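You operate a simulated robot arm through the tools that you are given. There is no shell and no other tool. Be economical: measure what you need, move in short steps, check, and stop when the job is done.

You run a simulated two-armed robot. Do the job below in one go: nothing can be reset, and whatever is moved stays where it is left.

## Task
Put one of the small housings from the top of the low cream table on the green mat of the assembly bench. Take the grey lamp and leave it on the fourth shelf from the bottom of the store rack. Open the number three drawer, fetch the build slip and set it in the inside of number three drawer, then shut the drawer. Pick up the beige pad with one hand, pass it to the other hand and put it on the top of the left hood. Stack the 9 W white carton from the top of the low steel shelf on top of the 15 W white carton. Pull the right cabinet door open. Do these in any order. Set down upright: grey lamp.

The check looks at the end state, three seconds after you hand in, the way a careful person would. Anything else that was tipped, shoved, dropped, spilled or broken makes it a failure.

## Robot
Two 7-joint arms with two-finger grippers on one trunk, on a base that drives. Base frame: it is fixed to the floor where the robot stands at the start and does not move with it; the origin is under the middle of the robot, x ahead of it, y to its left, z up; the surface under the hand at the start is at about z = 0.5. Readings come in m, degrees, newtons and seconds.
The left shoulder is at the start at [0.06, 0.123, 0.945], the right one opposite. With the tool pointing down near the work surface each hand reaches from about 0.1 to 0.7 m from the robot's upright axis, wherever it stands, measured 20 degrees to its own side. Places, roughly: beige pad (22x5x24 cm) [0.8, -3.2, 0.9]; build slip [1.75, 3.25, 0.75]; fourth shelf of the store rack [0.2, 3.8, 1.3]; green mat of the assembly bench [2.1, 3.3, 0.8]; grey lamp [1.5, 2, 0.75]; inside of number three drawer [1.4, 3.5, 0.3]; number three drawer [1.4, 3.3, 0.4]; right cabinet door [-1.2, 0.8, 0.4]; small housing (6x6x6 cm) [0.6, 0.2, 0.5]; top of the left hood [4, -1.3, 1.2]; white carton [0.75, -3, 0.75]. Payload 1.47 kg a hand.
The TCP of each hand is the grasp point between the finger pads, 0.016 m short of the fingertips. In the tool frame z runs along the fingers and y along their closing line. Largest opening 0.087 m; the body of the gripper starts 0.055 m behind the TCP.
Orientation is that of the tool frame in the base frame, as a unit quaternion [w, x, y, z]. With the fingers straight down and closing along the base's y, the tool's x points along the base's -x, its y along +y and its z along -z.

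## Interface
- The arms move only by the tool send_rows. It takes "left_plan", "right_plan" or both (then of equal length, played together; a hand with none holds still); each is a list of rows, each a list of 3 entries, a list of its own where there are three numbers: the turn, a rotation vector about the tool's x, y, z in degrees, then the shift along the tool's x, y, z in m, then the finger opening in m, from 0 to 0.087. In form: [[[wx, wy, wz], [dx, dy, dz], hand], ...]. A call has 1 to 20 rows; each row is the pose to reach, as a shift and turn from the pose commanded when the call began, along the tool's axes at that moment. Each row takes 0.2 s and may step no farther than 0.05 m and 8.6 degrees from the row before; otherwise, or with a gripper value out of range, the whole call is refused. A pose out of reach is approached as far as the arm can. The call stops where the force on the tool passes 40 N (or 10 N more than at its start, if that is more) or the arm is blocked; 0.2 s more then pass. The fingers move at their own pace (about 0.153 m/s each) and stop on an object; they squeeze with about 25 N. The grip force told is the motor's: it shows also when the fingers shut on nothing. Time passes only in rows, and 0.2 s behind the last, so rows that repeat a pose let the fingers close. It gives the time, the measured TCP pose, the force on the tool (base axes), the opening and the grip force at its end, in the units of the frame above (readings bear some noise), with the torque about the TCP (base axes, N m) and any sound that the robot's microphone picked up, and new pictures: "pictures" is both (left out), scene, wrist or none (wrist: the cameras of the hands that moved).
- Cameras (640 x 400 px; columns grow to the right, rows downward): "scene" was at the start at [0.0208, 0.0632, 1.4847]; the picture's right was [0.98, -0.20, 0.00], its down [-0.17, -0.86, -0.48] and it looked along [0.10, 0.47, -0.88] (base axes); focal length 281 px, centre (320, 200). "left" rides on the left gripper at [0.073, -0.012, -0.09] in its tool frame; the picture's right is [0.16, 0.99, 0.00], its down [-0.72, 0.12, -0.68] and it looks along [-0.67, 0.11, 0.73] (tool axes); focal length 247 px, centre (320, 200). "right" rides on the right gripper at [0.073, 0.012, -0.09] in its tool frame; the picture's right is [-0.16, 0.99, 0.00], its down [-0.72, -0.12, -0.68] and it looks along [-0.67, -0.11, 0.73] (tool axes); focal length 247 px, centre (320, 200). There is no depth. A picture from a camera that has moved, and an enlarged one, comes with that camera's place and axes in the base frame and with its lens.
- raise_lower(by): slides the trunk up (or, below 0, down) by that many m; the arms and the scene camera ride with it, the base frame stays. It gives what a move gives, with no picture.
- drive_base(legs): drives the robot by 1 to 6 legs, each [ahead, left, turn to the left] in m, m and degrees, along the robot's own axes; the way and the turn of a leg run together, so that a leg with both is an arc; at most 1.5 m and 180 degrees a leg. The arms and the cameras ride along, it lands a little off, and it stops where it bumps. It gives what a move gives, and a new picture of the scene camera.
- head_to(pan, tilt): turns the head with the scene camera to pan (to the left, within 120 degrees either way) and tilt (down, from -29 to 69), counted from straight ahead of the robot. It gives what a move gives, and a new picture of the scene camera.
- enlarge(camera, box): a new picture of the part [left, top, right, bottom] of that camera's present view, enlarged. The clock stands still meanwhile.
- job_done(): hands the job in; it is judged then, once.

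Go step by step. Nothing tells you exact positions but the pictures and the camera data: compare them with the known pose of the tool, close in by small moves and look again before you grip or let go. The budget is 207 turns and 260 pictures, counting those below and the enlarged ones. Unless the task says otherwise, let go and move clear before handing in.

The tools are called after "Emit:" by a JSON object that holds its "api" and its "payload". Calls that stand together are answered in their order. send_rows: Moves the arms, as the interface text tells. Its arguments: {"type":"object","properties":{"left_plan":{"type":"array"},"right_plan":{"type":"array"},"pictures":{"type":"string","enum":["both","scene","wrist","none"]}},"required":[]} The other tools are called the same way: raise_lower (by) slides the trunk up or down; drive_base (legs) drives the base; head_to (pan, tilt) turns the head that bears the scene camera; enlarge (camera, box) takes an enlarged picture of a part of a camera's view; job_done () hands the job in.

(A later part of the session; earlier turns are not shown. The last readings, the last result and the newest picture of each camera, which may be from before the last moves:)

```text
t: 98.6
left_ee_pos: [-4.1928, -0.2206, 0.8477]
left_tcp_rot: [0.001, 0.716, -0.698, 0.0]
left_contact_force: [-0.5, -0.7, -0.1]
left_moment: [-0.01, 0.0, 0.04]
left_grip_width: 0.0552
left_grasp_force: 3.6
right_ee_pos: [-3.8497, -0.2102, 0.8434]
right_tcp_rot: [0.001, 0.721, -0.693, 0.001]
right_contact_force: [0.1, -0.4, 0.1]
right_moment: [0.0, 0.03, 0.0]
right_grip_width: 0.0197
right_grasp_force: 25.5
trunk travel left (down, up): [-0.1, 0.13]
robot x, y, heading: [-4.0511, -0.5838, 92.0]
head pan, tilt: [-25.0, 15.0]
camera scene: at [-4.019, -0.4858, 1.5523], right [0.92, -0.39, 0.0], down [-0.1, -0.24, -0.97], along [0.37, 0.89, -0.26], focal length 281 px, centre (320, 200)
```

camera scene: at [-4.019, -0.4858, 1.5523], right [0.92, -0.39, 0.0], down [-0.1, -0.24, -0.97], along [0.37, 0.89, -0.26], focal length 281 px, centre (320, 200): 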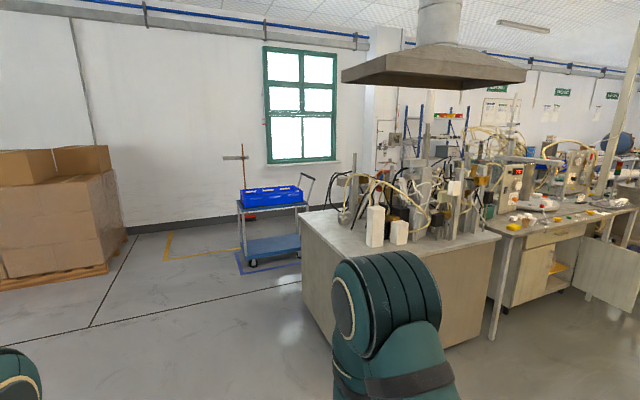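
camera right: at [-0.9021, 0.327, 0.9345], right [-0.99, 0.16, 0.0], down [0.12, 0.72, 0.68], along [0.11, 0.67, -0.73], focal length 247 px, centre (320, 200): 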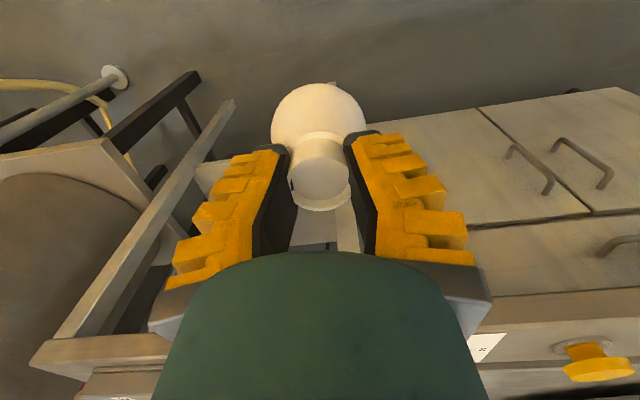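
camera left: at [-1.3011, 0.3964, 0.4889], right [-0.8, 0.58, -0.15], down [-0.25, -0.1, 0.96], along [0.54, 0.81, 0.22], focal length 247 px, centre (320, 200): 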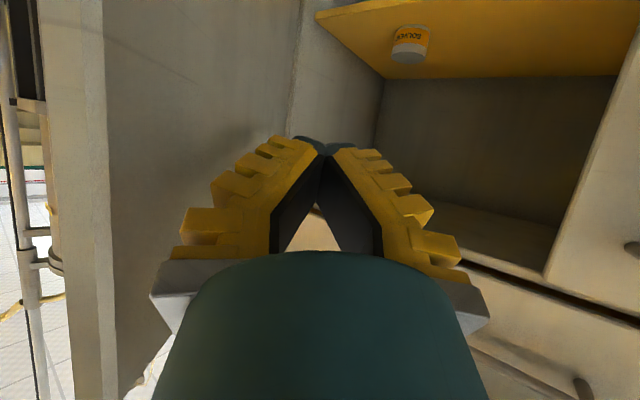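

There is a passage behind the bench near a blue cart. I drive north a bit and look along it.

Emit:
{"api": "drive_base", "payload": {"legs": [[1.3, 0.15, -2], [1.3, 0, 0]]}}

Emit:
{"api": "head_to", "payload": {"pan": -75, "tilt": 20}}

```text
t: 111.3
left_ee_pos: [-4.3037, 2.3877, 0.8469]
left_tcp_rot: [-0.001, -0.69, 0.724, 0.0]
left_contact_force: [-0.4, -0.2, -0.3]
left_moment: [0.0, -0.01, 0.02]
left_grip_width: 0.0554
left_grasp_force: 3.5
right_ee_pos: [-3.9626, 2.3745, 0.8439]
right_tcp_rot: [-0.001, -0.696, 0.718, -0.001]
right_contact_force: [0.5, -0.2, -0.4]
right_moment: [0.03, 0.02, -0.04]
right_grip_width: 0.0199
right_grasp_force: 24.6
trunk travel left (down, up): [-0.1, 0.13]
robot x, y, heading: [-4.1905, 2.0165, 87.9]
head pan, tilt: [-25.0, 15.0]
camera scene: at [-4.1505, 2.1116, 1.5523], right [0.89, -0.45, 0.0], down [-0.12, -0.23, -0.97], along [0.44, 0.86, -0.26], focal length 281 px, centre (320, 200)
```

scene: 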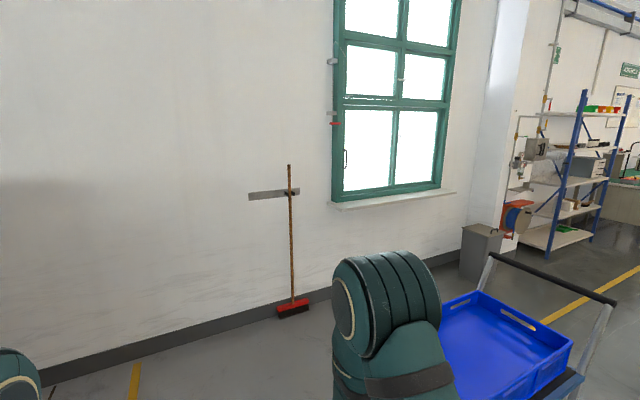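

```text
t: 112.5
left_ee_pos: [-4.3043, 2.3887, 0.8468]
left_tcp_rot: [0.0, -0.69, 0.724, -0.001]
left_contact_force: [-0.2, 0.3, -0.2]
left_moment: [-0.01, 0.0, 0.0]
left_grip_width: 0.0553
left_grasp_force: 3.9
right_ee_pos: [-3.9621, 2.3759, 0.8433]
right_tcp_rot: [-0.001, -0.695, 0.719, 0.0]
right_contact_force: [0.0, -0.2, 0.7]
right_moment: [0.0, 0.02, -0.03]
right_grip_width: 0.0196
right_grasp_force: 25.0
trunk travel left (down, up): [-0.1, 0.13]
robot x, y, heading: [-4.1911, 2.0195, 88.1]
head pan, tilt: [-75.0, 20.0]
camera scene: at [-4.1022, 2.049, 1.5441], right [0.23, -0.97, 0.0], down [-0.33, -0.08, -0.94], along [0.92, 0.21, -0.34], focal length 281 px, centre (320, 200)
```

scene: 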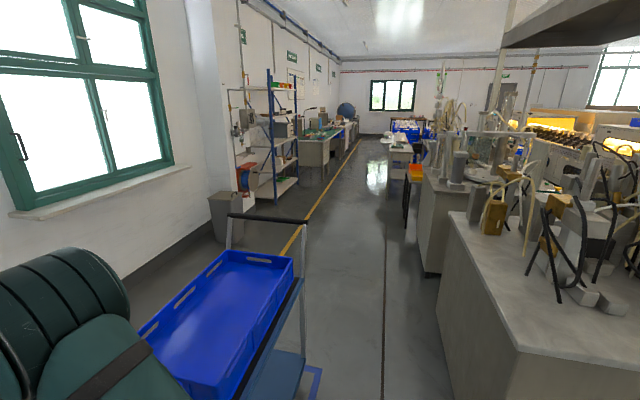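

There's a clear aisle, and the wide way is on the wall side of the cart. I go around the cart on its north side and then east.

Emit:
{"api": "drive_base", "payload": {"legs": [[0, 0, -88], [0, 1.5, 0], [1.5, 0, 0], [0.6, 0, 0], [0, -0.8, 0]]}}

Emit:
{"api": "head_to", "payload": {"pan": 5, "tilt": 25}}

```text
t: 146.3
left_ee_pos: [-1.7706, 2.9028, 0.8475]
left_tcp_rot: [-0.001, -0.009, 1.0, 0.0]
left_contact_force: [0.3, 0.0, 0.1]
left_moment: [0.0, -0.02, 0.03]
left_grip_width: 0.0557
left_grasp_force: 3.9
right_ee_pos: [-1.7615, 2.561, 0.8427]
right_tcp_rot: [-0.001, -0.016, 1.0, 0.0]
right_contact_force: [-0.3, 0.5, 0.6]
right_moment: [-0.01, 0.02, 0.0]
right_grip_width: 0.02
right_grasp_force: 24.9
trunk travel left (down, up): [-0.1, 0.13]
robot x, y, heading: [-2.131, 2.767, 1.7]
head pan, tilt: [-75.0, 20.0]
camera scene: at [-2.0978, 2.6757, 1.5441], right [-0.96, -0.29, 0.0], down [-0.1, 0.33, -0.94], along [0.27, -0.9, -0.34], focal length 281 px, centre (320, 200)
```

scene: 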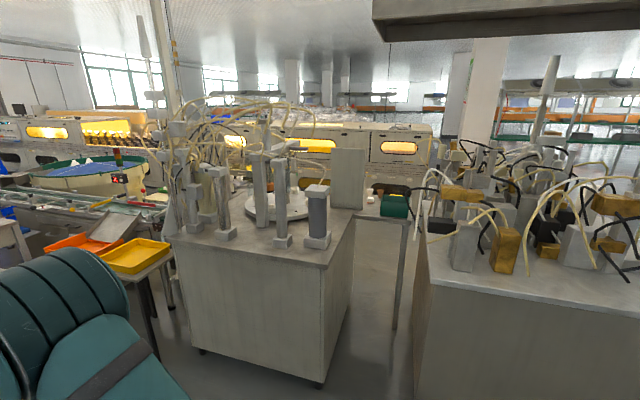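

```text
t: 147.8
left_ee_pos: [-1.7712, 2.9039, 0.847]
left_tcp_rot: [-0.001, -0.008, 1.0, 0.0]
left_contact_force: [-0.1, 0.5, -0.1]
left_moment: [0.0, -0.02, -0.02]
left_grip_width: 0.0552
left_grasp_force: 3.7
right_ee_pos: [-1.7618, 2.5609, 0.843]
right_tcp_rot: [-0.001, -0.015, 1.0, -0.001]
right_contact_force: [-0.3, 0.2, -2.0]
right_moment: [-0.02, -0.01, 0.0]
right_grip_width: 0.0201
right_grasp_force: 25.2
trunk travel left (down, up): [-0.1, 0.13]
robot x, y, heading: [-2.1338, 2.7622, 1.7]
head pan, tilt: [5.0, 25.0]
camera scene: at [-2.0332, 2.7759, 1.5361], right [0.12, -0.99, 0.0], down [-0.42, -0.05, -0.91], along [0.9, 0.11, -0.42], focal length 281 px, centre (320, 200)
```

scene: 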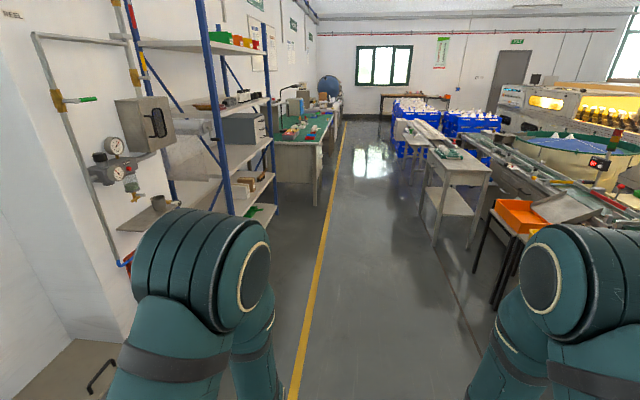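

The aisle is clear. I drive along it to the assembly bench and turn to face it.

Emit:
{"api": "drive_base", "payload": {"legs": [[0.3, -0.2, -1.7], [1.5, 0, 0], [1.5, 0, 0], [0.85, 0, 0], [0, 0, 90]]}}

Emit:
{"api": "head_to", "payload": {"pan": 0, "tilt": 40}}

```text
t: 172.3
left_ee_pos: [1.9021, 2.9845, 0.847]
left_tcp_rot: [0.0, 0.715, -0.699, 0.001]
left_contact_force: [-0.1, 0.3, 0.2]
left_moment: [0.0, -0.03, -0.04]
left_grip_width: 0.0552
left_grasp_force: 3.8
right_ee_pos: [2.2446, 2.9955, 0.8435]
right_tcp_rot: [0.001, 0.72, -0.694, 0.0]
right_contact_force: [-0.5, 0.8, 0.5]
right_moment: [-0.01, -0.02, -0.01]
right_grip_width: 0.0198
right_grasp_force: 25.1
trunk travel left (down, up): [-0.1, 0.13]
robot x, y, heading: [2.0411, 2.6245, 91.9]
head pan, tilt: [5.0, 25.0]
camera scene: at [2.0276, 2.7249, 1.536], right [0.99, 0.12, 0.0], down [0.05, -0.42, -0.91], along [-0.11, 0.9, -0.42], focal length 281 px, centre (320, 200)
```

scene: 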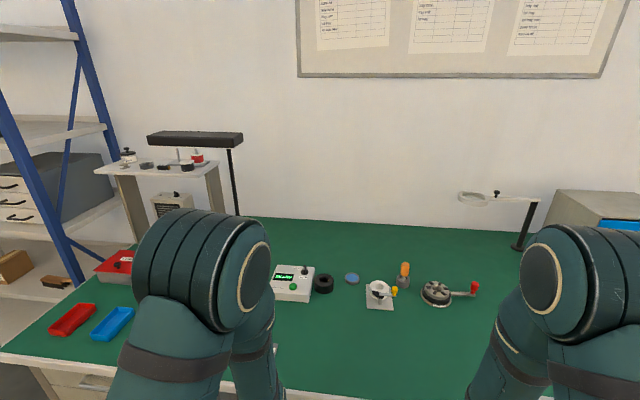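

```text
t: 173.1
left_ee_pos: [1.9034, 2.984, 0.8471]
left_tcp_rot: [0.001, 0.714, -0.7, 0.001]
left_contact_force: [-0.3, -0.8, 0.4]
left_moment: [-0.01, 0.02, 0.0]
left_grip_width: 0.0554
left_grasp_force: 3.6
right_ee_pos: [2.2448, 2.995, 0.8436]
right_tcp_rot: [0.0, 0.721, -0.693, 0.0]
right_contact_force: [-0.7, 0.0, -0.2]
right_moment: [0.0, 0.0, -0.02]
right_grip_width: 0.02
right_grasp_force: 25.4
trunk travel left (down, up): [-0.1, 0.13]
robot x, y, heading: [2.0405, 2.6236, 92.2]
head pan, tilt: [0.0, 40.0]
camera scene: at [2.0359, 2.7184, 1.5128], right [1.0, 0.04, 0.0], down [0.02, -0.64, -0.77], along [-0.03, 0.77, -0.64], focal length 281 px, centre (320, 200)
```

scene: 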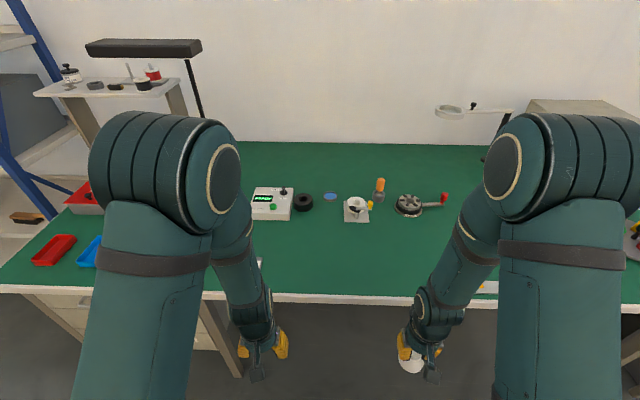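

The green mat covers the bench top, with free space near (2.2, 3.33). I raise the right hand, drive closer and reach over the mat.

Emit:
{"api": "send_rows", "payload": {"right_plan": [[[0, 0, 0], [0, 0, -0.05], 0], [[0, 0, 0], [0, 0, -0.1], 0]], "left_plan": [[[0, 0, 0], [0, 0, -0.05], 0.05], [[0, 0, 0], [0, 0, -0.1], 0.05]], "pictures": "none"}}

Emit:
{"api": "drive_base", "payload": {"legs": [[0.13, 0, -2]]}}

Emit:
{"api": "send_rows", "payload": {"right_plan": [[[0, 0, 0], [-0.05, 0, 0], 0], [[0, 0, 0], [-0.1, 0, 0], 0], [[0, 0, 0], [-0.15, 0, 0.0], 0], [[0, 0, 0], [-0.19, 0, 0.03], 0]], "pictures": "both"}}

```text
t: 173.7
left_ee_pos: [1.9047, 2.9858, 0.9491]
left_tcp_rot: [0.0, 0.714, -0.7, 0.0]
left_contact_force: [0.8, 0.1, -0.3]
left_moment: [0.05, -0.02, 0.04]
left_grip_width: 0.0555
left_grasp_force: 3.9
right_ee_pos: [2.2449, 2.9941, 0.9442]
right_tcp_rot: [0.001, 0.72, -0.694, 0.0]
right_contact_force: [-0.4, -0.6, -0.1]
right_moment: [0.05, 0.0, 0.01]
right_grip_width: 0.0201
right_grasp_force: 24.8
trunk travel left (down, up): [-0.1, 0.13]
robot x, y, heading: [2.0435, 2.6284, 91.9]
head pan, tilt: [0.0, 40.0]
```

```text
t: 175.0
left_ee_pos: [1.9153, 3.1216, 0.9488]
left_tcp_rot: [-0.002, -0.702, 0.712, -0.001]
left_contact_force: [0.5, 1.1, 0.6]
left_moment: [0.0, 0.0, -0.02]
left_grip_width: 0.0552
left_grasp_force: 4.1
right_ee_pos: [2.256, 3.12, 0.9437]
right_tcp_rot: [0.001, 0.707, -0.707, 0.001]
right_contact_force: [0.3, 0.2, -0.6]
right_moment: [-0.03, 0.02, -0.02]
right_grip_width: 0.0198
right_grasp_force: 25.1
trunk travel left (down, up): [-0.1, 0.13]
robot x, y, heading: [2.0382, 2.7576, 90.0]
head pan, tilt: [0.0, 40.0]
camera scene: at [2.0369, 2.85, 1.5126], right [1.0, 0.0, 0.0], down [0.0, -0.64, -0.77], along [0.0, 0.77, -0.64], focal length 281 px, centre (320, 200)
```

scene: 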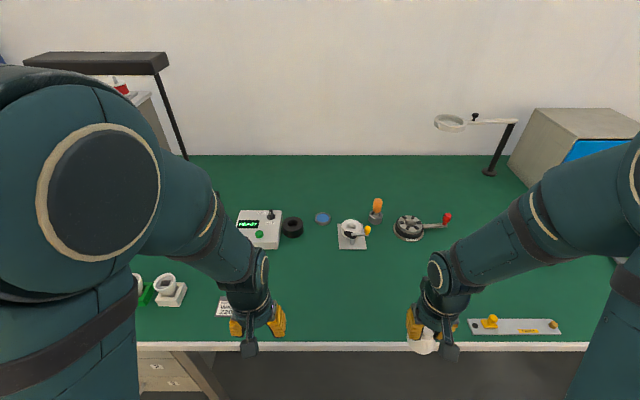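

```text
t: 176.0
left_ee_pos: [1.9157, 3.122, 0.949]
left_tcp_rot: [-0.001, -0.702, 0.712, -0.001]
left_contact_force: [-0.6, 1.6, -0.1]
left_moment: [-0.03, -0.02, 0.04]
left_grip_width: 0.0554
left_grasp_force: 4.2
right_ee_pos: [2.2555, 3.3092, 0.9127]
right_tcp_rot: [0.001, 0.708, -0.706, 0.0]
right_contact_force: [0.1, 0.0, -0.6]
right_moment: [-0.02, 0.0, 0.01]
right_grip_width: 0.0198
right_grasp_force: 24.8
trunk travel left (down, up): [-0.1, 0.13]
robot x, y, heading: [2.0404, 2.7533, 90.1]
head pan, tilt: [0.0, 40.0]
camera scene: at [2.037, 2.8498, 1.5125], right [1.0, 0.0, 0.0], down [0.0, -0.64, -0.77], along [0.0, 0.77, -0.64], focal length 281 px, centre (320, 200)
camera right: at [2.2426, 3.2381, 1.0042], right [-0.99, 0.16, 0.0], down [0.11, 0.73, 0.68], along [0.11, 0.67, -0.73], focal length 247 px, centre (320, 200)
```

scene: 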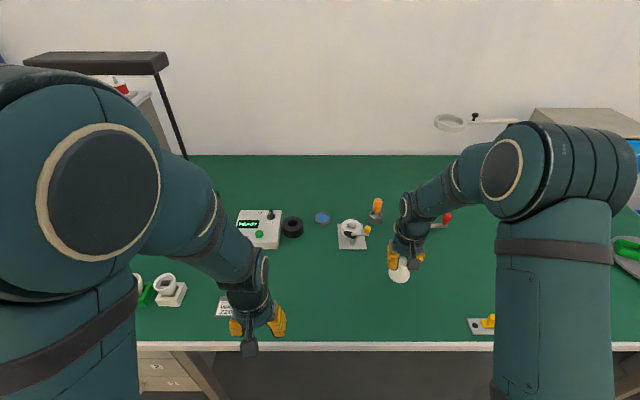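
right: 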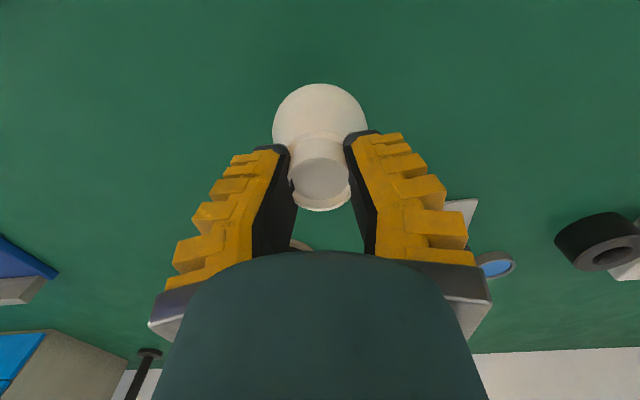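

Lowering toward the mat (top about z 0.786) with small steps.

Emit:
{"api": "send_rows", "payload": {"right_plan": [[[0, 0, 0], [0, 0, 0.03], 0], [[0, 0, 0], [0, 0, 0.055], 0], [[0, 0, 0], [0, 0, 0.062], 0], [[0, 0, 0], [0, 0, 0.062], 0]], "pictures": "scene"}}

Emit:
{"api": "enlarge", "payload": {"camera": "scene", "box": [340, 200, 500, 300]}}

```text
t: 177.0
left_ee_pos: [1.915, 3.1195, 0.9499]
left_tcp_rot: [0.0, -0.702, 0.712, 0.0]
left_contact_force: [0.2, 0.1, 0.5]
left_moment: [0.01, -0.03, -0.02]
left_grip_width: 0.0557
left_grasp_force: 3.8
right_ee_pos: [2.2542, 3.309, 0.8525]
right_tcp_rot: [-0.001, 0.708, -0.706, 0.0]
right_contact_force: [1.2, 1.4, 15.0]
right_moment: [-0.23, 0.01, 0.01]
right_grip_width: 0.0202
right_grasp_force: 24.6
trunk travel left (down, up): [-0.1, 0.13]
robot x, y, heading: [2.0394, 2.7518, 89.8]
head pan, tilt: [0.0, 40.0]
camera scene: at [2.0365, 2.8473, 1.5129], right [1.0, 0.0, 0.0], down [0.0, -0.64, -0.77], along [0.0, 0.77, -0.64], focal length 281 px, centre (320, 200)
```

scene: 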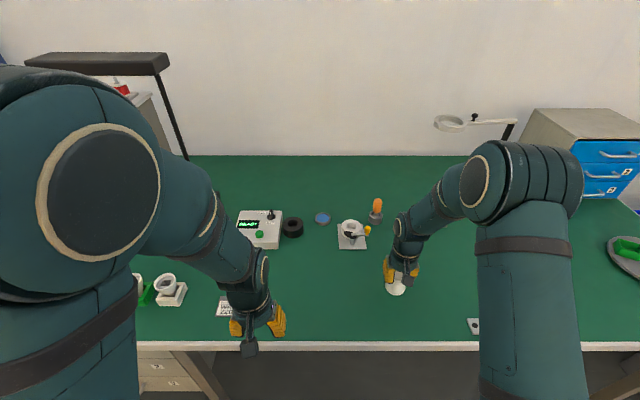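

```text
4.00 times, centred on (420, 250) of scene
camera zoom: at [2.0365, 2.8473, 1.5129], right [1.0, 0.0, 0.0], down [0.0, -0.64, -0.77], along [0.0, 0.77, -0.64], focal length 1123 px, centre (-80, 0)
```

zoom: 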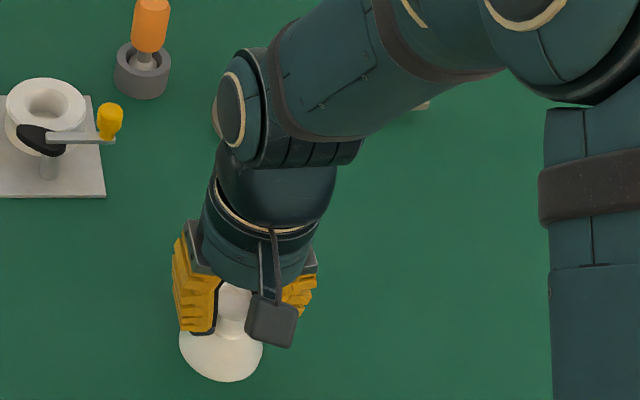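

Contact with the mat (15 N). Release and lift.

Emit:
{"api": "send_rows", "payload": {"right_plan": [[[0, 0, 0], [0, 0, -0.001], 0.05], [[0, 0, 0], [0, 0, -0.001], 0.06], [[0, 0, 0], [0, 0, -0.03], 0.06], [[0, 0, 0], [0, 0, -0.07], 0.06], [[0, 0, 0], [0.02, 0, -0.11], 0.06], [[0, 0, 0], [0.06, 0, -0.13], 0.06], [[0, 0, 0], [0.1, 0, -0.13], 0.06]], "pictures": "both"}}

```text
t: 178.6
left_ee_pos: [1.9151, 3.1203, 0.95]
left_tcp_rot: [0.001, -0.702, 0.712, 0.001]
left_contact_force: [-0.6, -1.0, 0.2]
left_moment: [0.03, 0.02, -0.03]
left_grip_width: 0.0552
left_grasp_force: 3.5
right_ee_pos: [2.2562, 3.2066, 0.9845]
right_tcp_rot: [-0.001, 0.708, -0.706, 0.0]
right_contact_force: [-0.4, 0.3, 0.0]
right_moment: [0.0, 0.04, 0.0]
right_grip_width: 0.0646
right_grasp_force: 2.9
trunk travel left (down, up): [-0.1, 0.13]
robot x, y, heading: [2.041, 2.7524, 90.4]
head pan, tilt: [0.0, 40.0]
camera scene: at [2.0371, 2.8474, 1.5128], right [1.0, 0.0, 0.0], down [0.0, -0.64, -0.77], along [0.0, 0.77, -0.64], focal length 281 px, centre (320, 200)
camera right: at [2.2438, 3.1345, 1.0745], right [-0.99, 0.16, 0.0], down [0.11, 0.72, 0.68], along [0.11, 0.67, -0.73], focal length 247 px, centre (320, 200)
```

scene: 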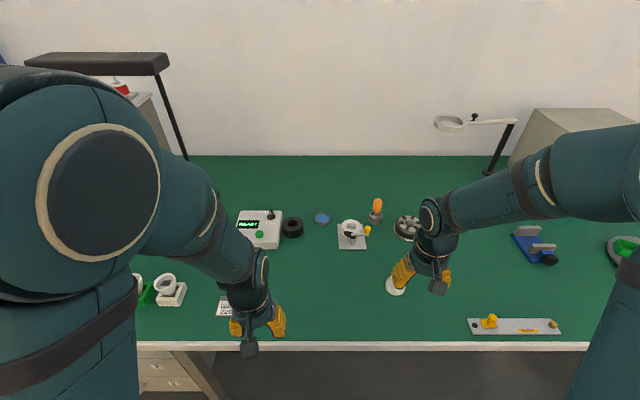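
right: 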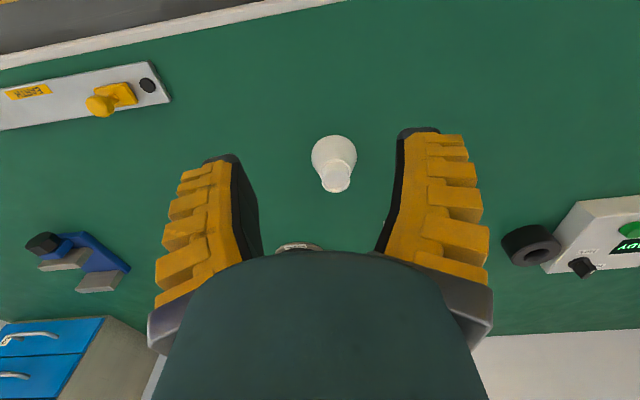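

The housing stands upright on the mat. Now the build slip and drawer: I back off and look at the left part of the bench.

Emit:
{"api": "drive_base", "payload": {"legs": [[-0.3, 0, 0], [0, 0.35, 0]]}}

Emit:
{"api": "head_to", "payload": {"pan": 0, "tilt": 48}}

Emit:
{"api": "enlarge", "payload": {"camera": "scene", "box": [160, 120, 480, 320]}}

```text
t: 183.8
left_ee_pos: [1.5725, 2.8228, 0.9478]
left_tcp_rot: [-0.001, -0.699, 0.715, -0.001]
left_contact_force: [0.1, -0.1, 0.9]
left_moment: [0.01, 0.01, 0.03]
left_grip_width: 0.0554
left_grasp_force: 3.8
right_ee_pos: [1.9146, 2.9072, 0.9836]
right_tcp_rot: [-0.001, -0.705, 0.71, 0.0]
right_contact_force: [0.3, -0.7, 0.6]
right_moment: [0.03, -0.01, -0.01]
right_grip_width: 0.0647
right_grasp_force: 3.2
trunk travel left (down, up): [-0.1, 0.13]
robot x, y, heading: [1.6932, 2.4551, 89.2]
head pan, tilt: [0.0, 40.0]
camera scene: at [1.6915, 2.5502, 1.5127], right [1.0, -0.01, 0.0], down [-0.01, -0.64, -0.77], along [0.01, 0.77, -0.64], focal length 281 px, centre (320, 200)
```

scene: 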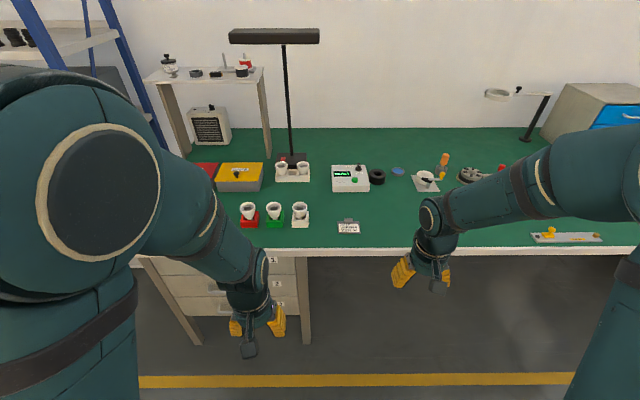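

```text
t: 184.5
left_ee_pos: [1.5735, 2.8237, 0.9486]
left_tcp_rot: [0.0, -0.699, 0.715, 0.0]
left_contact_force: [0.5, 0.3, -0.3]
left_moment: [0.01, -0.04, -0.03]
left_grip_width: 0.0552
left_grasp_force: 3.4
right_ee_pos: [1.9135, 2.9079, 0.9838]
right_tcp_rot: [-0.001, -0.704, 0.71, -0.001]
right_contact_force: [0.5, 0.4, 0.4]
right_moment: [0.02, -0.02, 0.02]
right_grip_width: 0.0648
right_grasp_force: 2.9
trunk travel left (down, up): [-0.1, 0.13]
robot x, y, heading: [1.6921, 2.4574, 89.3]
head pan, tilt: [0.0, 48.0]
camera scene: at [1.6918, 2.544, 1.5013], right [1.0, -0.01, 0.0], down [-0.01, -0.74, -0.67], along [0.01, 0.67, -0.74], focal length 281 px, centre (320, 200)
```

scene: 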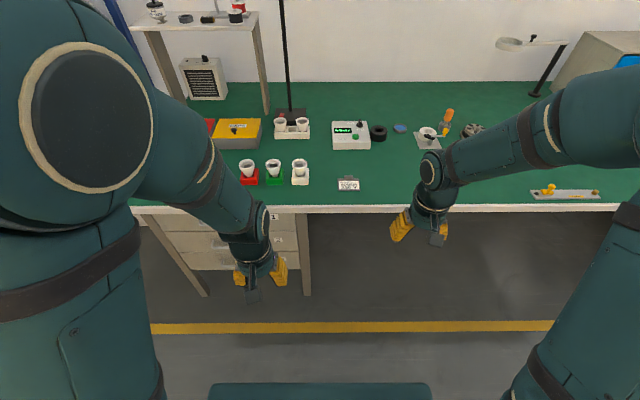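

```text
2.00 times, centred on (320, 220) of scene
camera zoom: at [1.6918, 2.544, 1.5013], right [1.0, -0.01, 0.0], down [-0.01, -0.74, -0.67], along [0.01, 0.67, -0.74], focal length 561 px, centre (320, 160)
```

zoom: 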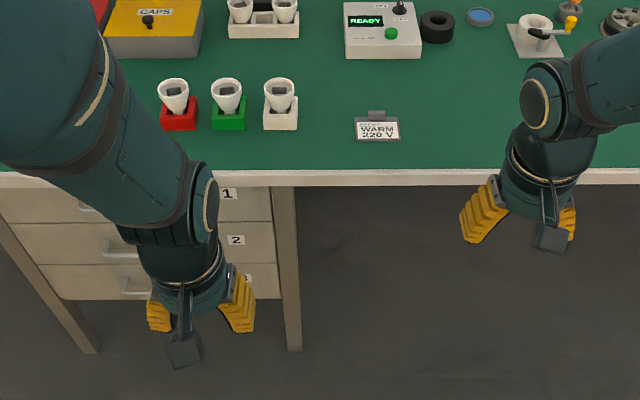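

The slip ("WARM 220 V", with a tab) lies at about (1.80, 3.26); drawers are numbered 1–3 downward, drawer 3 handle around z 0.39. I shift left, move the left arm aside and look at the drawers.

Emit:
{"api": "send_rows", "payload": {"left_plan": [[[0, 0, 0], [0, 0.04, 0], 0.05], [[0, 0, 0], [0, 0.08, 0], 0.05], [[0, 0, 0], [0, 0.12, 0], 0.05], [[0, 0, 0], [0, 0.16, 0], 0.05], [[0, 0, 0], [0, 0.2, 0], 0.05], [[0, 0, 0], [0, 0.24, 0], 0.05]], "right_plan": [[[0, 0, 0], [0.03, 0, 0], 0.05], [[0, 0, 0], [0.06, 0, 0], 0.05], [[0, 0, 0], [0.09, 0, 0], 0.05], [[0, 0, 0], [0.09, 0, 0], 0.05], [[0, 0, 0], [0.09, 0, 0], 0.05], [[0, 0, 0], [0.09, 0, 0], 0.05]], "pictures": "none"}}

Emit:
{"api": "drive_base", "payload": {"legs": [[-0.1, 0.2, 0.5]]}}

Emit:
{"api": "enlarge", "payload": {"camera": "scene", "box": [140, 150, 380, 300]}}

```text
t: 185.9
left_ee_pos: [1.3307, 2.8304, 0.9478]
left_tcp_rot: [-0.001, -0.699, 0.715, 0.0]
left_contact_force: [0.3, -0.1, 0.8]
left_moment: [0.01, -0.03, -0.04]
left_grip_width: 0.0552
left_grasp_force: 3.7
right_ee_pos: [1.9144, 2.8164, 0.983]
right_tcp_rot: [-0.001, -0.705, 0.71, -0.001]
right_contact_force: [-0.8, 0.8, -0.1]
right_moment: [0.01, 0.03, -0.04]
right_grip_width: 0.0555
right_grasp_force: 3.8
trunk travel left (down, up): [-0.1, 0.13]
robot x, y, heading: [1.6905, 2.4564, 89.6]
head pan, tilt: [0.0, 48.0]
```

```text
t: 188.3
left_ee_pos: [1.1311, 2.7272, 0.9488]
left_tcp_rot: [-0.001, -0.702, 0.712, -0.001]
left_contact_force: [-0.7, 0.4, -0.1]
left_moment: [-0.02, -0.03, 0.01]
left_grip_width: 0.0553
left_grasp_force: 3.8
right_ee_pos: [1.7134, 2.7192, 0.9844]
right_tcp_rot: [0.0, -0.707, 0.707, -0.001]
right_contact_force: [-1.0, 0.5, 0.5]
right_moment: [-0.02, 0.03, 0.01]
right_grip_width: 0.0551
right_grasp_force: 4.1
trunk travel left (down, up): [-0.1, 0.13]
robot x, y, heading: [1.4963, 2.3553, 89.7]
head pan, tilt: [0.0, 48.0]
camera scene: at [1.4926, 2.4438, 1.5013], right [1.0, 0.0, 0.0], down [0.0, -0.74, -0.67], along [0.0, 0.67, -0.74], focal length 281 px, centre (320, 200)
```

scene: 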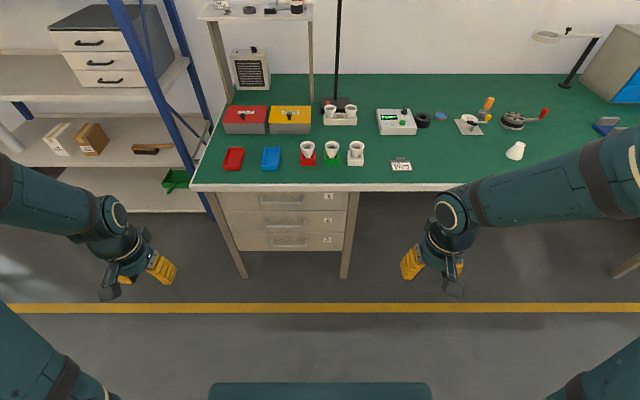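

```text
2.67 times, centred on (260, 225) of scene
camera zoom: at [1.4926, 2.4438, 1.5013], right [1.0, 0.0, 0.0], down [0.0, -0.74, -0.67], along [0.0, 0.67, -0.74], focal length 748 px, centre (480, 133)
```

zoom: 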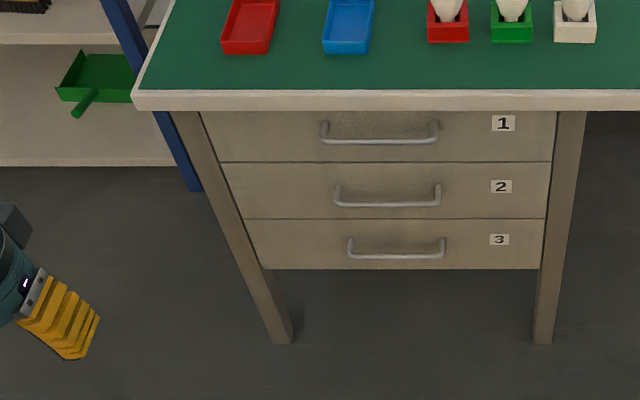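

Drawer 3's bar handle is centred near x 1.35, z ≈ 0.40. I turn the left hand to point forward with its fingers closing vertically.

Emit:
{"api": "send_rows", "payload": {"left_plan": [[[-4.2, -4.2, 6.0], [-0.017, -0.015, 0.019], 0.05], [[-8.4, -8.4, 11.9], [-0.034, -0.031, 0.038], 0.05], [[-12.5, -12.5, 17.9], [-0.051, -0.046, 0.058], 0.05], [[-16.7, -16.7, 23.9], [-0.068, -0.062, 0.077], 0.05], [[-20.9, -20.9, 29.8], [-0.085, -0.077, 0.096], 0.05], [[-25.1, -25.1, 35.8], [-0.102, -0.092, 0.115], 0.05], [[-29.2, -29.2, 41.8], [-0.118, -0.108, 0.135], 0.05], [[-33.4, -33.4, 47.8], [-0.135, -0.123, 0.154], 0.05], [[-37.6, -37.6, 53.7], [-0.152, -0.138, 0.173], 0.05], [[-41.8, -41.8, 59.7], [-0.169, -0.154, 0.192], 0.05], [[-45.9, -45.9, 65.7], [-0.186, -0.169, 0.212], 0.05], [[-50.1, -50.1, 71.6], [-0.203, -0.185, 0.231], 0.05], [[-54.3, -54.3, 77.6], [-0.22, -0.2, 0.25], 0.05]], "pictures": "both"}}

```text
t: 191.1
left_ee_pos: [1.3329, 2.9432, 0.6992]
left_tcp_rot: [0.005, 0.007, 0.819, 0.573]
left_contact_force: [0.8, 0.2, 0.9]
left_moment: [-0.01, 0.0, 0.02]
left_grip_width: 0.0553
left_grasp_force: 4.1
right_ee_pos: [1.7156, 2.719, 0.9834]
right_tcp_rot: [0.0, 0.707, -0.707, 0.001]
right_contact_force: [0.7, 0.3, -0.8]
right_moment: [0.0, 0.0, 0.02]
right_grip_width: 0.0555
right_grasp_force: 4.0
trunk travel left (down, up): [-0.1, 0.13]
robot x, y, heading: [1.4959, 2.3558, 89.5]
head pan, tilt: [0.0, 48.0]
camera scene: at [1.493, 2.4444, 1.5012], right [1.0, 0.0, 0.0], down [0.0, -0.74, -0.67], along [0.0, 0.67, -0.74], focal length 281 px, centre (320, 200)
camera left: at [1.26, 2.8557, 0.7192], right [-0.15, 0.34, 0.93], down [0.71, -0.61, 0.34], along [0.68, 0.71, -0.15], focal length 247 px, centre (320, 200)
```

scene: 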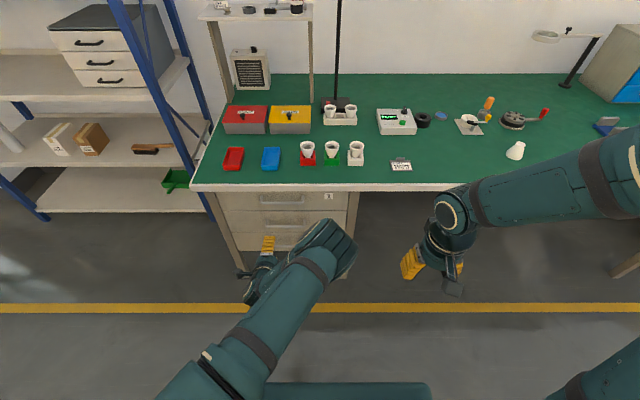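
left: 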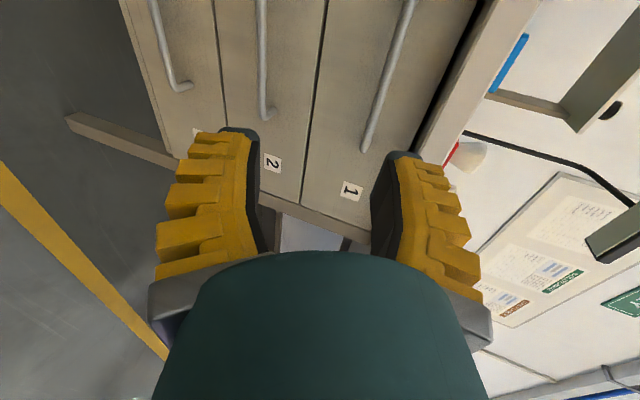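

The hand is oriented well; the handle 3 bar is at y ≈ 3.15, z ≈ 0.408, x ≈ 1.35. I lower the trunk and the hand to that level.

Emit:
{"api": "raise_lower", "payload": {"by": -0.1}}

Emit:
{"api": "send_rows", "payload": {"left_plan": [[[0, 0, 0], [-0.005, -0.033, 0.012], 0.05], [[0, 0, 0], [-0.01, -0.067, 0.024], 0.05], [[0, 0, 0], [-0.015, -0.1, 0.036], 0.05], [[0, 0, 0], [-0.017, -0.146, 0.053], 0.05]], "pictures": "both"}}

```text
t: 192.4
left_ee_pos: [1.3341, 2.9438, 0.5992]
left_tcp_rot: [0.004, 0.006, 0.819, 0.573]
left_contact_force: [-0.1, -0.4, 0.3]
left_moment: [-0.06, -0.01, -0.03]
left_grip_width: 0.0555
left_grasp_force: 3.3
right_ee_pos: [1.7156, 2.7195, 0.8839]
right_tcp_rot: [0.001, 0.708, -0.707, 0.001]
right_contact_force: [-0.4, -0.4, -0.4]
right_moment: [0.0, 0.0, -0.02]
right_grip_width: 0.0553
right_grasp_force: 4.1
trunk travel left (down, up): [0.0, 0.23]
robot x, y, heading: [1.4918, 2.3573, 90.2]
head pan, tilt: [0.0, 48.0]
```

```text
t: 193.4
left_ee_pos: [1.3475, 2.944, 0.4434]
left_tcp_rot: [0.004, 0.006, 0.819, 0.573]
left_contact_force: [0.3, -0.2, 1.0]
left_moment: [-0.01, -0.01, 0.0]
left_grip_width: 0.0552
left_grasp_force: 3.9
right_ee_pos: [1.7145, 2.7199, 0.883]
right_tcp_rot: [0.0, 0.707, -0.707, 0.001]
right_contact_force: [-0.4, 1.0, -0.2]
right_moment: [0.03, -0.04, 0.03]
right_grip_width: 0.0553
right_grasp_force: 3.6
trunk travel left (down, up): [0.0, 0.23]
robot x, y, heading: [1.4948, 2.3528, 90.0]
head pan, tilt: [0.0, 48.0]
camera scene: at [1.4922, 2.4445, 1.4012], right [1.0, 0.0, 0.0], down [0.0, -0.74, -0.67], along [0.0, 0.67, -0.74], focal length 281 px, centre (320, 200)
camera left: at [1.274, 2.8565, 0.4637], right [-0.15, 0.34, 0.93], down [0.71, -0.61, 0.34], along [0.68, 0.71, -0.15], focal length 247 px, centre (320, 200)
```

scene: 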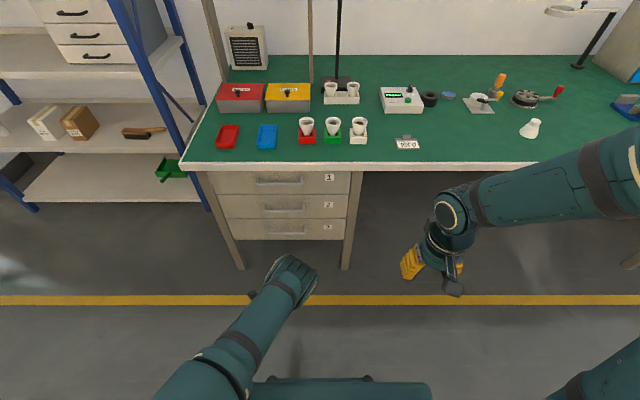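
left: 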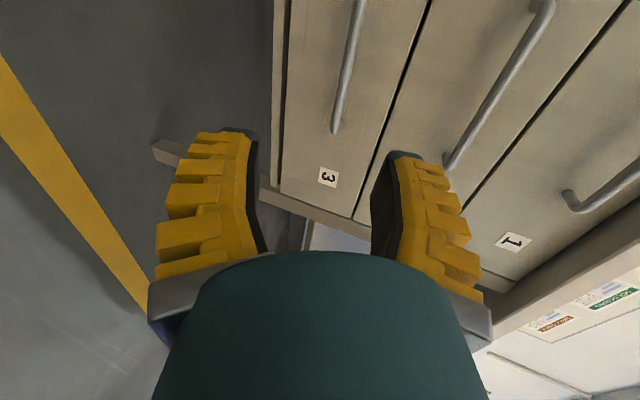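

Emit:
{"api": "drive_base", "payload": {"legs": [[0.12, 0, 0]]}}

Emit:
{"api": "send_rows", "payload": {"left_plan": [[[0, 0, 0], [0, -0.003, 0.03], 0.05], [[0, 0, 0], [0, -0.005, 0.055], 0.05]], "pictures": "both"}}

```text
t: 194.6
left_ee_pos: [1.3476, 3.0645, 0.4441]
left_tcp_rot: [0.004, 0.007, 0.82, 0.572]
left_contact_force: [-0.5, -0.1, 0.5]
left_moment: [0.0, 0.03, 0.01]
left_grip_width: 0.0551
left_grasp_force: 3.3
right_ee_pos: [1.7141, 2.8407, 0.8833]
right_tcp_rot: [-0.001, -0.707, 0.707, -0.001]
right_contact_force: [0.9, 0.8, 0.5]
right_moment: [-0.06, -0.01, 0.05]
right_grip_width: 0.0553
right_grasp_force: 3.9
trunk travel left (down, up): [0.0, 0.23]
robot x, y, heading: [1.4952, 2.4747, 89.9]
head pan, tilt: [0.0, 48.0]
camera scene: at [1.4932, 2.5648, 1.4012], right [1.0, 0.0, 0.0], down [0.0, -0.74, -0.67], along [0.0, 0.67, -0.74], focal length 281 px, centre (320, 200)
```

scene: 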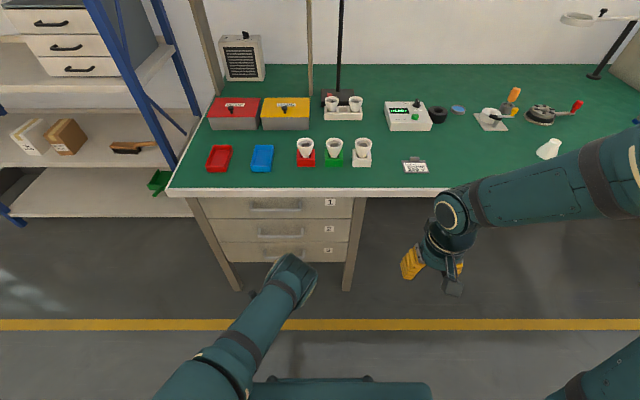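

```text
t: 195.2
left_ee_pos: [1.3485, 3.1147, 0.4202]
left_tcp_rot: [0.004, 0.006, 0.82, 0.573]
left_contact_force: [-0.5, -0.2, 0.7]
left_moment: [0.04, -0.01, 0.0]
left_grip_width: 0.0553
left_grasp_force: 3.9
right_ee_pos: [1.7144, 2.8385, 0.8834]
right_tcp_rot: [0.0, -0.707, 0.707, -0.001]
right_contact_force: [0.3, -0.2, 0.4]
right_moment: [0.0, -0.01, -0.02]
right_grip_width: 0.0554
right_grasp_force: 3.1
trunk travel left (down, up): [0.0, 0.23]
robot x, y, heading: [1.4953, 2.4786, 90.1]
head pan, tilt: [0.0, 48.0]
camera scene: at [1.4929, 2.5641, 1.4013], right [1.0, 0.0, 0.0], down [0.0, -0.74, -0.67], along [0.0, 0.67, -0.74], focal length 281 px, centre (320, 200)
camera left: at [1.2749, 3.0267, 0.4406], right [-0.15, 0.34, 0.93], down [0.71, -0.61, 0.34], along [0.68, 0.71, -0.15], focal length 247 px, centre (320, 200)
```

scene: 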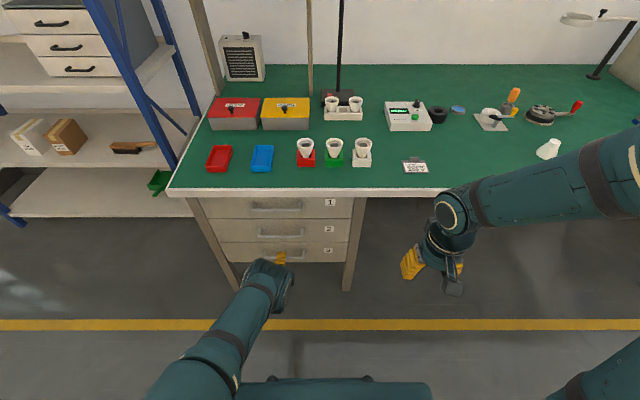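
left: 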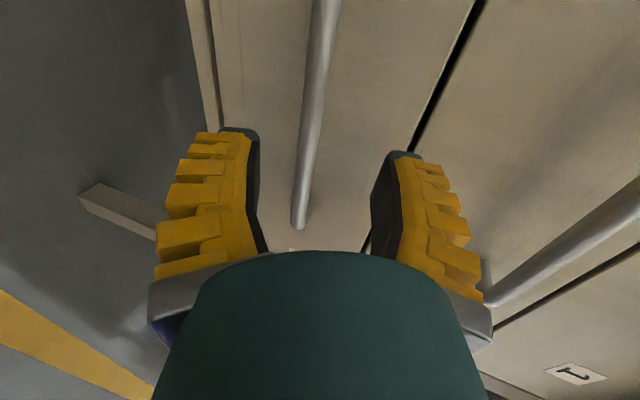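

Emit:
{"api": "send_rows", "payload": {"left_plan": [[[0, 0, 0], [0, -0.004, 0.02], 0.04], [[0, 0, 0], [0, -0.006, 0.033], 0.035], [[0, 0, 0], [0, -0.006, 0.033], 0.0], [[0, 0, 0], [0, -0.006, 0.033], 0.0], [[0, 0, 0], [0, -0.006, 0.033], 0.0]], "pictures": "wrist"}}

```text
t: 196.4
left_ee_pos: [1.3471, 3.1401, 0.4041]
left_tcp_rot: [0.003, 0.004, 0.821, 0.571]
left_contact_force: [-14.8, -19.3, 0.2]
left_moment: [-0.03, 0.09, 0.07]
left_grip_width: 0.0061
left_grasp_force: 29.7
right_ee_pos: [1.7139, 2.8379, 0.8834]
right_tcp_rot: [0.001, -0.707, 0.707, 0.0]
right_contact_force: [-0.2, 0.3, -0.5]
right_moment: [0.01, -0.02, 0.03]
right_grip_width: 0.0552
right_grasp_force: 3.4
trunk travel left (down, up): [0.0, 0.23]
robot x, y, heading: [1.4922, 2.4776, 89.9]
head pan, tilt: [0.0, 48.0]
camera left: at [1.2731, 3.0532, 0.424], right [-0.15, 0.34, 0.93], down [0.72, -0.61, 0.34], along [0.68, 0.72, -0.15], focal length 247 px, centre (320, 200)
```

left: 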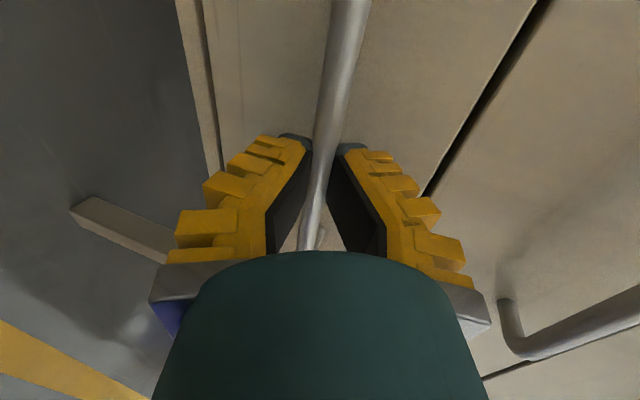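

Gripped. I pull the drawer open by backing the base.

Emit:
{"api": "drive_base", "payload": {"legs": [[-0.27, 0, 0]]}}

```text
t: 198.1
left_ee_pos: [1.3508, 2.9333, 0.3986]
left_tcp_rot: [0.004, 0.007, 0.822, 0.569]
left_contact_force: [0.1, 0.3, -0.3]
left_moment: [-0.03, 0.03, -0.01]
left_grip_width: 0.0002
left_grasp_force: 28.7
right_ee_pos: [1.7161, 2.6337, 0.8807]
right_tcp_rot: [-0.003, -0.707, 0.708, -0.003]
right_contact_force: [0.4, 0.4, -0.7]
right_moment: [0.02, 0.03, 0.0]
right_grip_width: 0.0553
right_grasp_force: 3.8
trunk travel left (down, up): [0.0, 0.23]
robot x, y, heading: [1.4953, 2.2667, 89.7]
head pan, tilt: [0.0, 48.0]
stopped in leg 1: the robot was blocked; the commanded pose is now the measured one
camera scene: at [1.4943, 2.3638, 1.4007], right [1.0, 0.0, 0.0], down [0.0, -0.75, -0.66], along [0.0, 0.66, -0.75], focal length 281 px, centre (320, 200)
```

scene: 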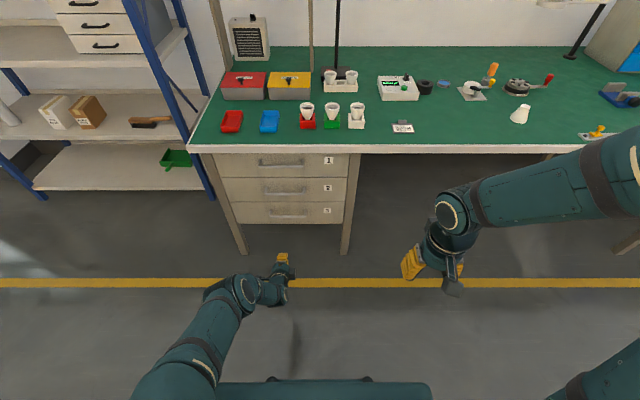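

The fingers slipped off, and I was stopped by something behind me. I move forward slightly and check the table behind.

Emit:
{"api": "drive_base", "payload": {"legs": [[0.12, 0, 0]]}}

Emit:
{"api": "head_to", "payload": {"pan": 120, "tilt": 35}}

Emit:
{"api": "head_to", "payload": {"pan": -120, "tilt": 35}}

```text
t: 198.8
left_ee_pos: [1.3499, 2.9351, 0.4028]
left_tcp_rot: [0.005, 0.007, 0.82, 0.572]
left_contact_force: [0.3, -0.4, 0.5]
left_moment: [0.02, 0.0, -0.03]
left_grip_width: 0.0001
left_grasp_force: 28.5
right_ee_pos: [1.7157, 2.6346, 0.8822]
right_tcp_rot: [-0.002, -0.706, 0.708, -0.001]
right_contact_force: [-0.4, -1.2, -0.1]
right_moment: [0.0, 0.02, 0.01]
right_grip_width: 0.0552
right_grasp_force: 3.7
trunk travel left (down, up): [0.0, 0.23]
robot x, y, heading: [1.4936, 2.2672, 89.9]
head pan, tilt: [0.0, 48.0]
stopped in leg 1: the robot was blocked; the commanded pose is now the measured one
camera scene: at [1.4943, 2.3611, 1.4017], right [1.0, 0.0, 0.0], down [0.0, -0.75, -0.67], along [0.0, 0.67, -0.75], focal length 281 px, centre (320, 200)
```

scene: 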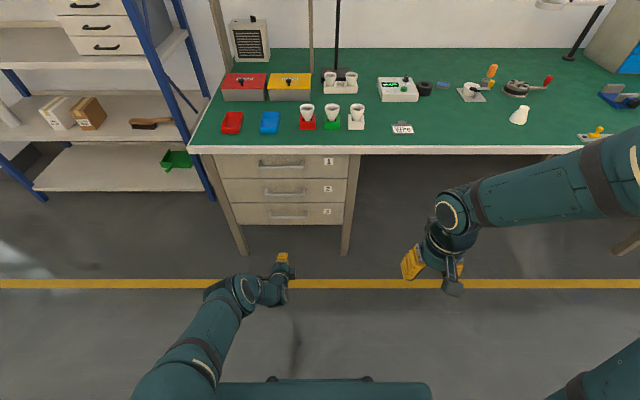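

```text
t: 200.8
left_ee_pos: [1.3495, 2.9357, 0.401]
left_tcp_rot: [0.005, 0.007, 0.821, 0.571]
left_contact_force: [-0.2, 0.0, 1.4]
left_moment: [0.02, 0.01, 0.0]
left_grip_width: 0.0
left_grasp_force: 28.1
right_ee_pos: [1.7168, 2.6334, 0.8809]
right_tcp_rot: [-0.002, -0.706, 0.708, -0.002]
right_contact_force: [0.5, 0.2, -0.6]
right_moment: [-0.02, -0.02, 0.0]
right_grip_width: 0.0551
right_grasp_force: 3.8
trunk travel left (down, up): [0.0, 0.23]
robot x, y, heading: [1.4954, 2.2683, 89.7]
head pan, tilt: [120.0, 35.0]
camera scene: at [1.418, 2.2393, 1.4205], right [-0.5, 0.87, 0.0], down [0.5, 0.28, -0.82], along [-0.71, -0.41, -0.57], focal length 281 px, centre (320, 200)
```

scene: 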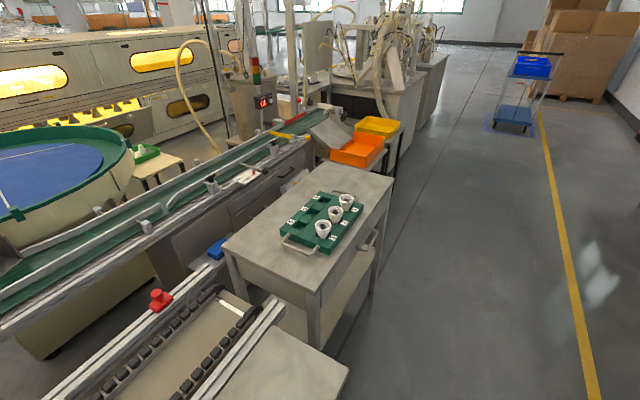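

```text
t: 204.1
left_ee_pos: [1.3502, 2.9351, 0.4009]
left_tcp_rot: [0.004, 0.006, 0.821, 0.571]
left_contact_force: [0.2, -0.3, 0.8]
left_moment: [0.03, 0.01, -0.06]
left_grip_width: 0.0
left_grasp_force: 28.4
right_ee_pos: [1.717, 2.6335, 0.8807]
right_tcp_rot: [-0.003, -0.706, 0.708, -0.002]
right_contact_force: [-0.1, 0.6, 0.1]
right_moment: [0.01, 0.02, -0.01]
right_grip_width: 0.0553
right_grasp_force: 3.3
trunk travel left (down, up): [0.0, 0.23]
robot x, y, heading: [1.4953, 2.2672, 90.1]
head pan, tilt: [-120.0, 35.0]
camera scene: at [1.5706, 2.2393, 1.4204], right [-0.5, -0.87, 0.0], down [-0.5, 0.28, -0.82], along [0.71, -0.41, -0.57], focal length 281 px, centre (320, 200)
```

scene: 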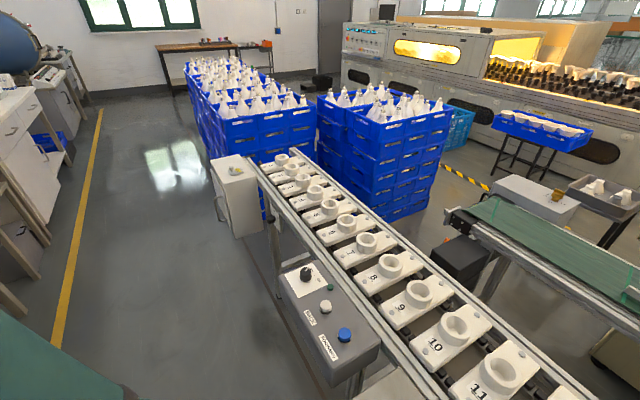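

Emit:
{"api": "drive_base", "payload": {"legs": [[0.2, 0, 0]]}}

```text
t: 205.7
left_ee_pos: [1.3506, 3.1341, 0.4054]
left_tcp_rot: [0.006, 0.008, 0.82, 0.573]
left_contact_force: [-1.0, -6.9, 3.1]
left_moment: [0.03, 0.01, 0.05]
left_grip_width: 0.0
left_grasp_force: 28.4
right_ee_pos: [1.7177, 2.8294, 0.8831]
right_tcp_rot: [-0.001, -0.705, 0.709, 0.001]
right_contact_force: [-0.1, 1.0, 0.4]
right_moment: [0.02, -0.04, -0.01]
right_grip_width: 0.0555
right_grasp_force: 3.8
trunk travel left (down, up): [0.0, 0.23]
robot x, y, heading: [1.4956, 2.4679, 89.9]
head pan, tilt: [-120.0, 35.0]
camera scene: at [1.5707, 2.4313, 1.4203], right [-0.5, -0.86, 0.0], down [-0.5, 0.29, -0.82], along [0.71, -0.41, -0.57], focal length 281 px, centre (320, 200)
```

scene: 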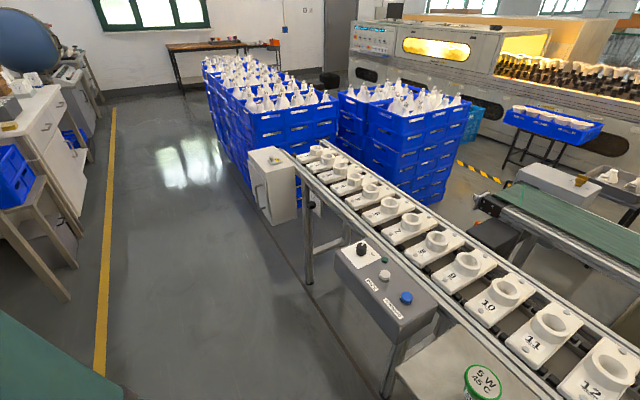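

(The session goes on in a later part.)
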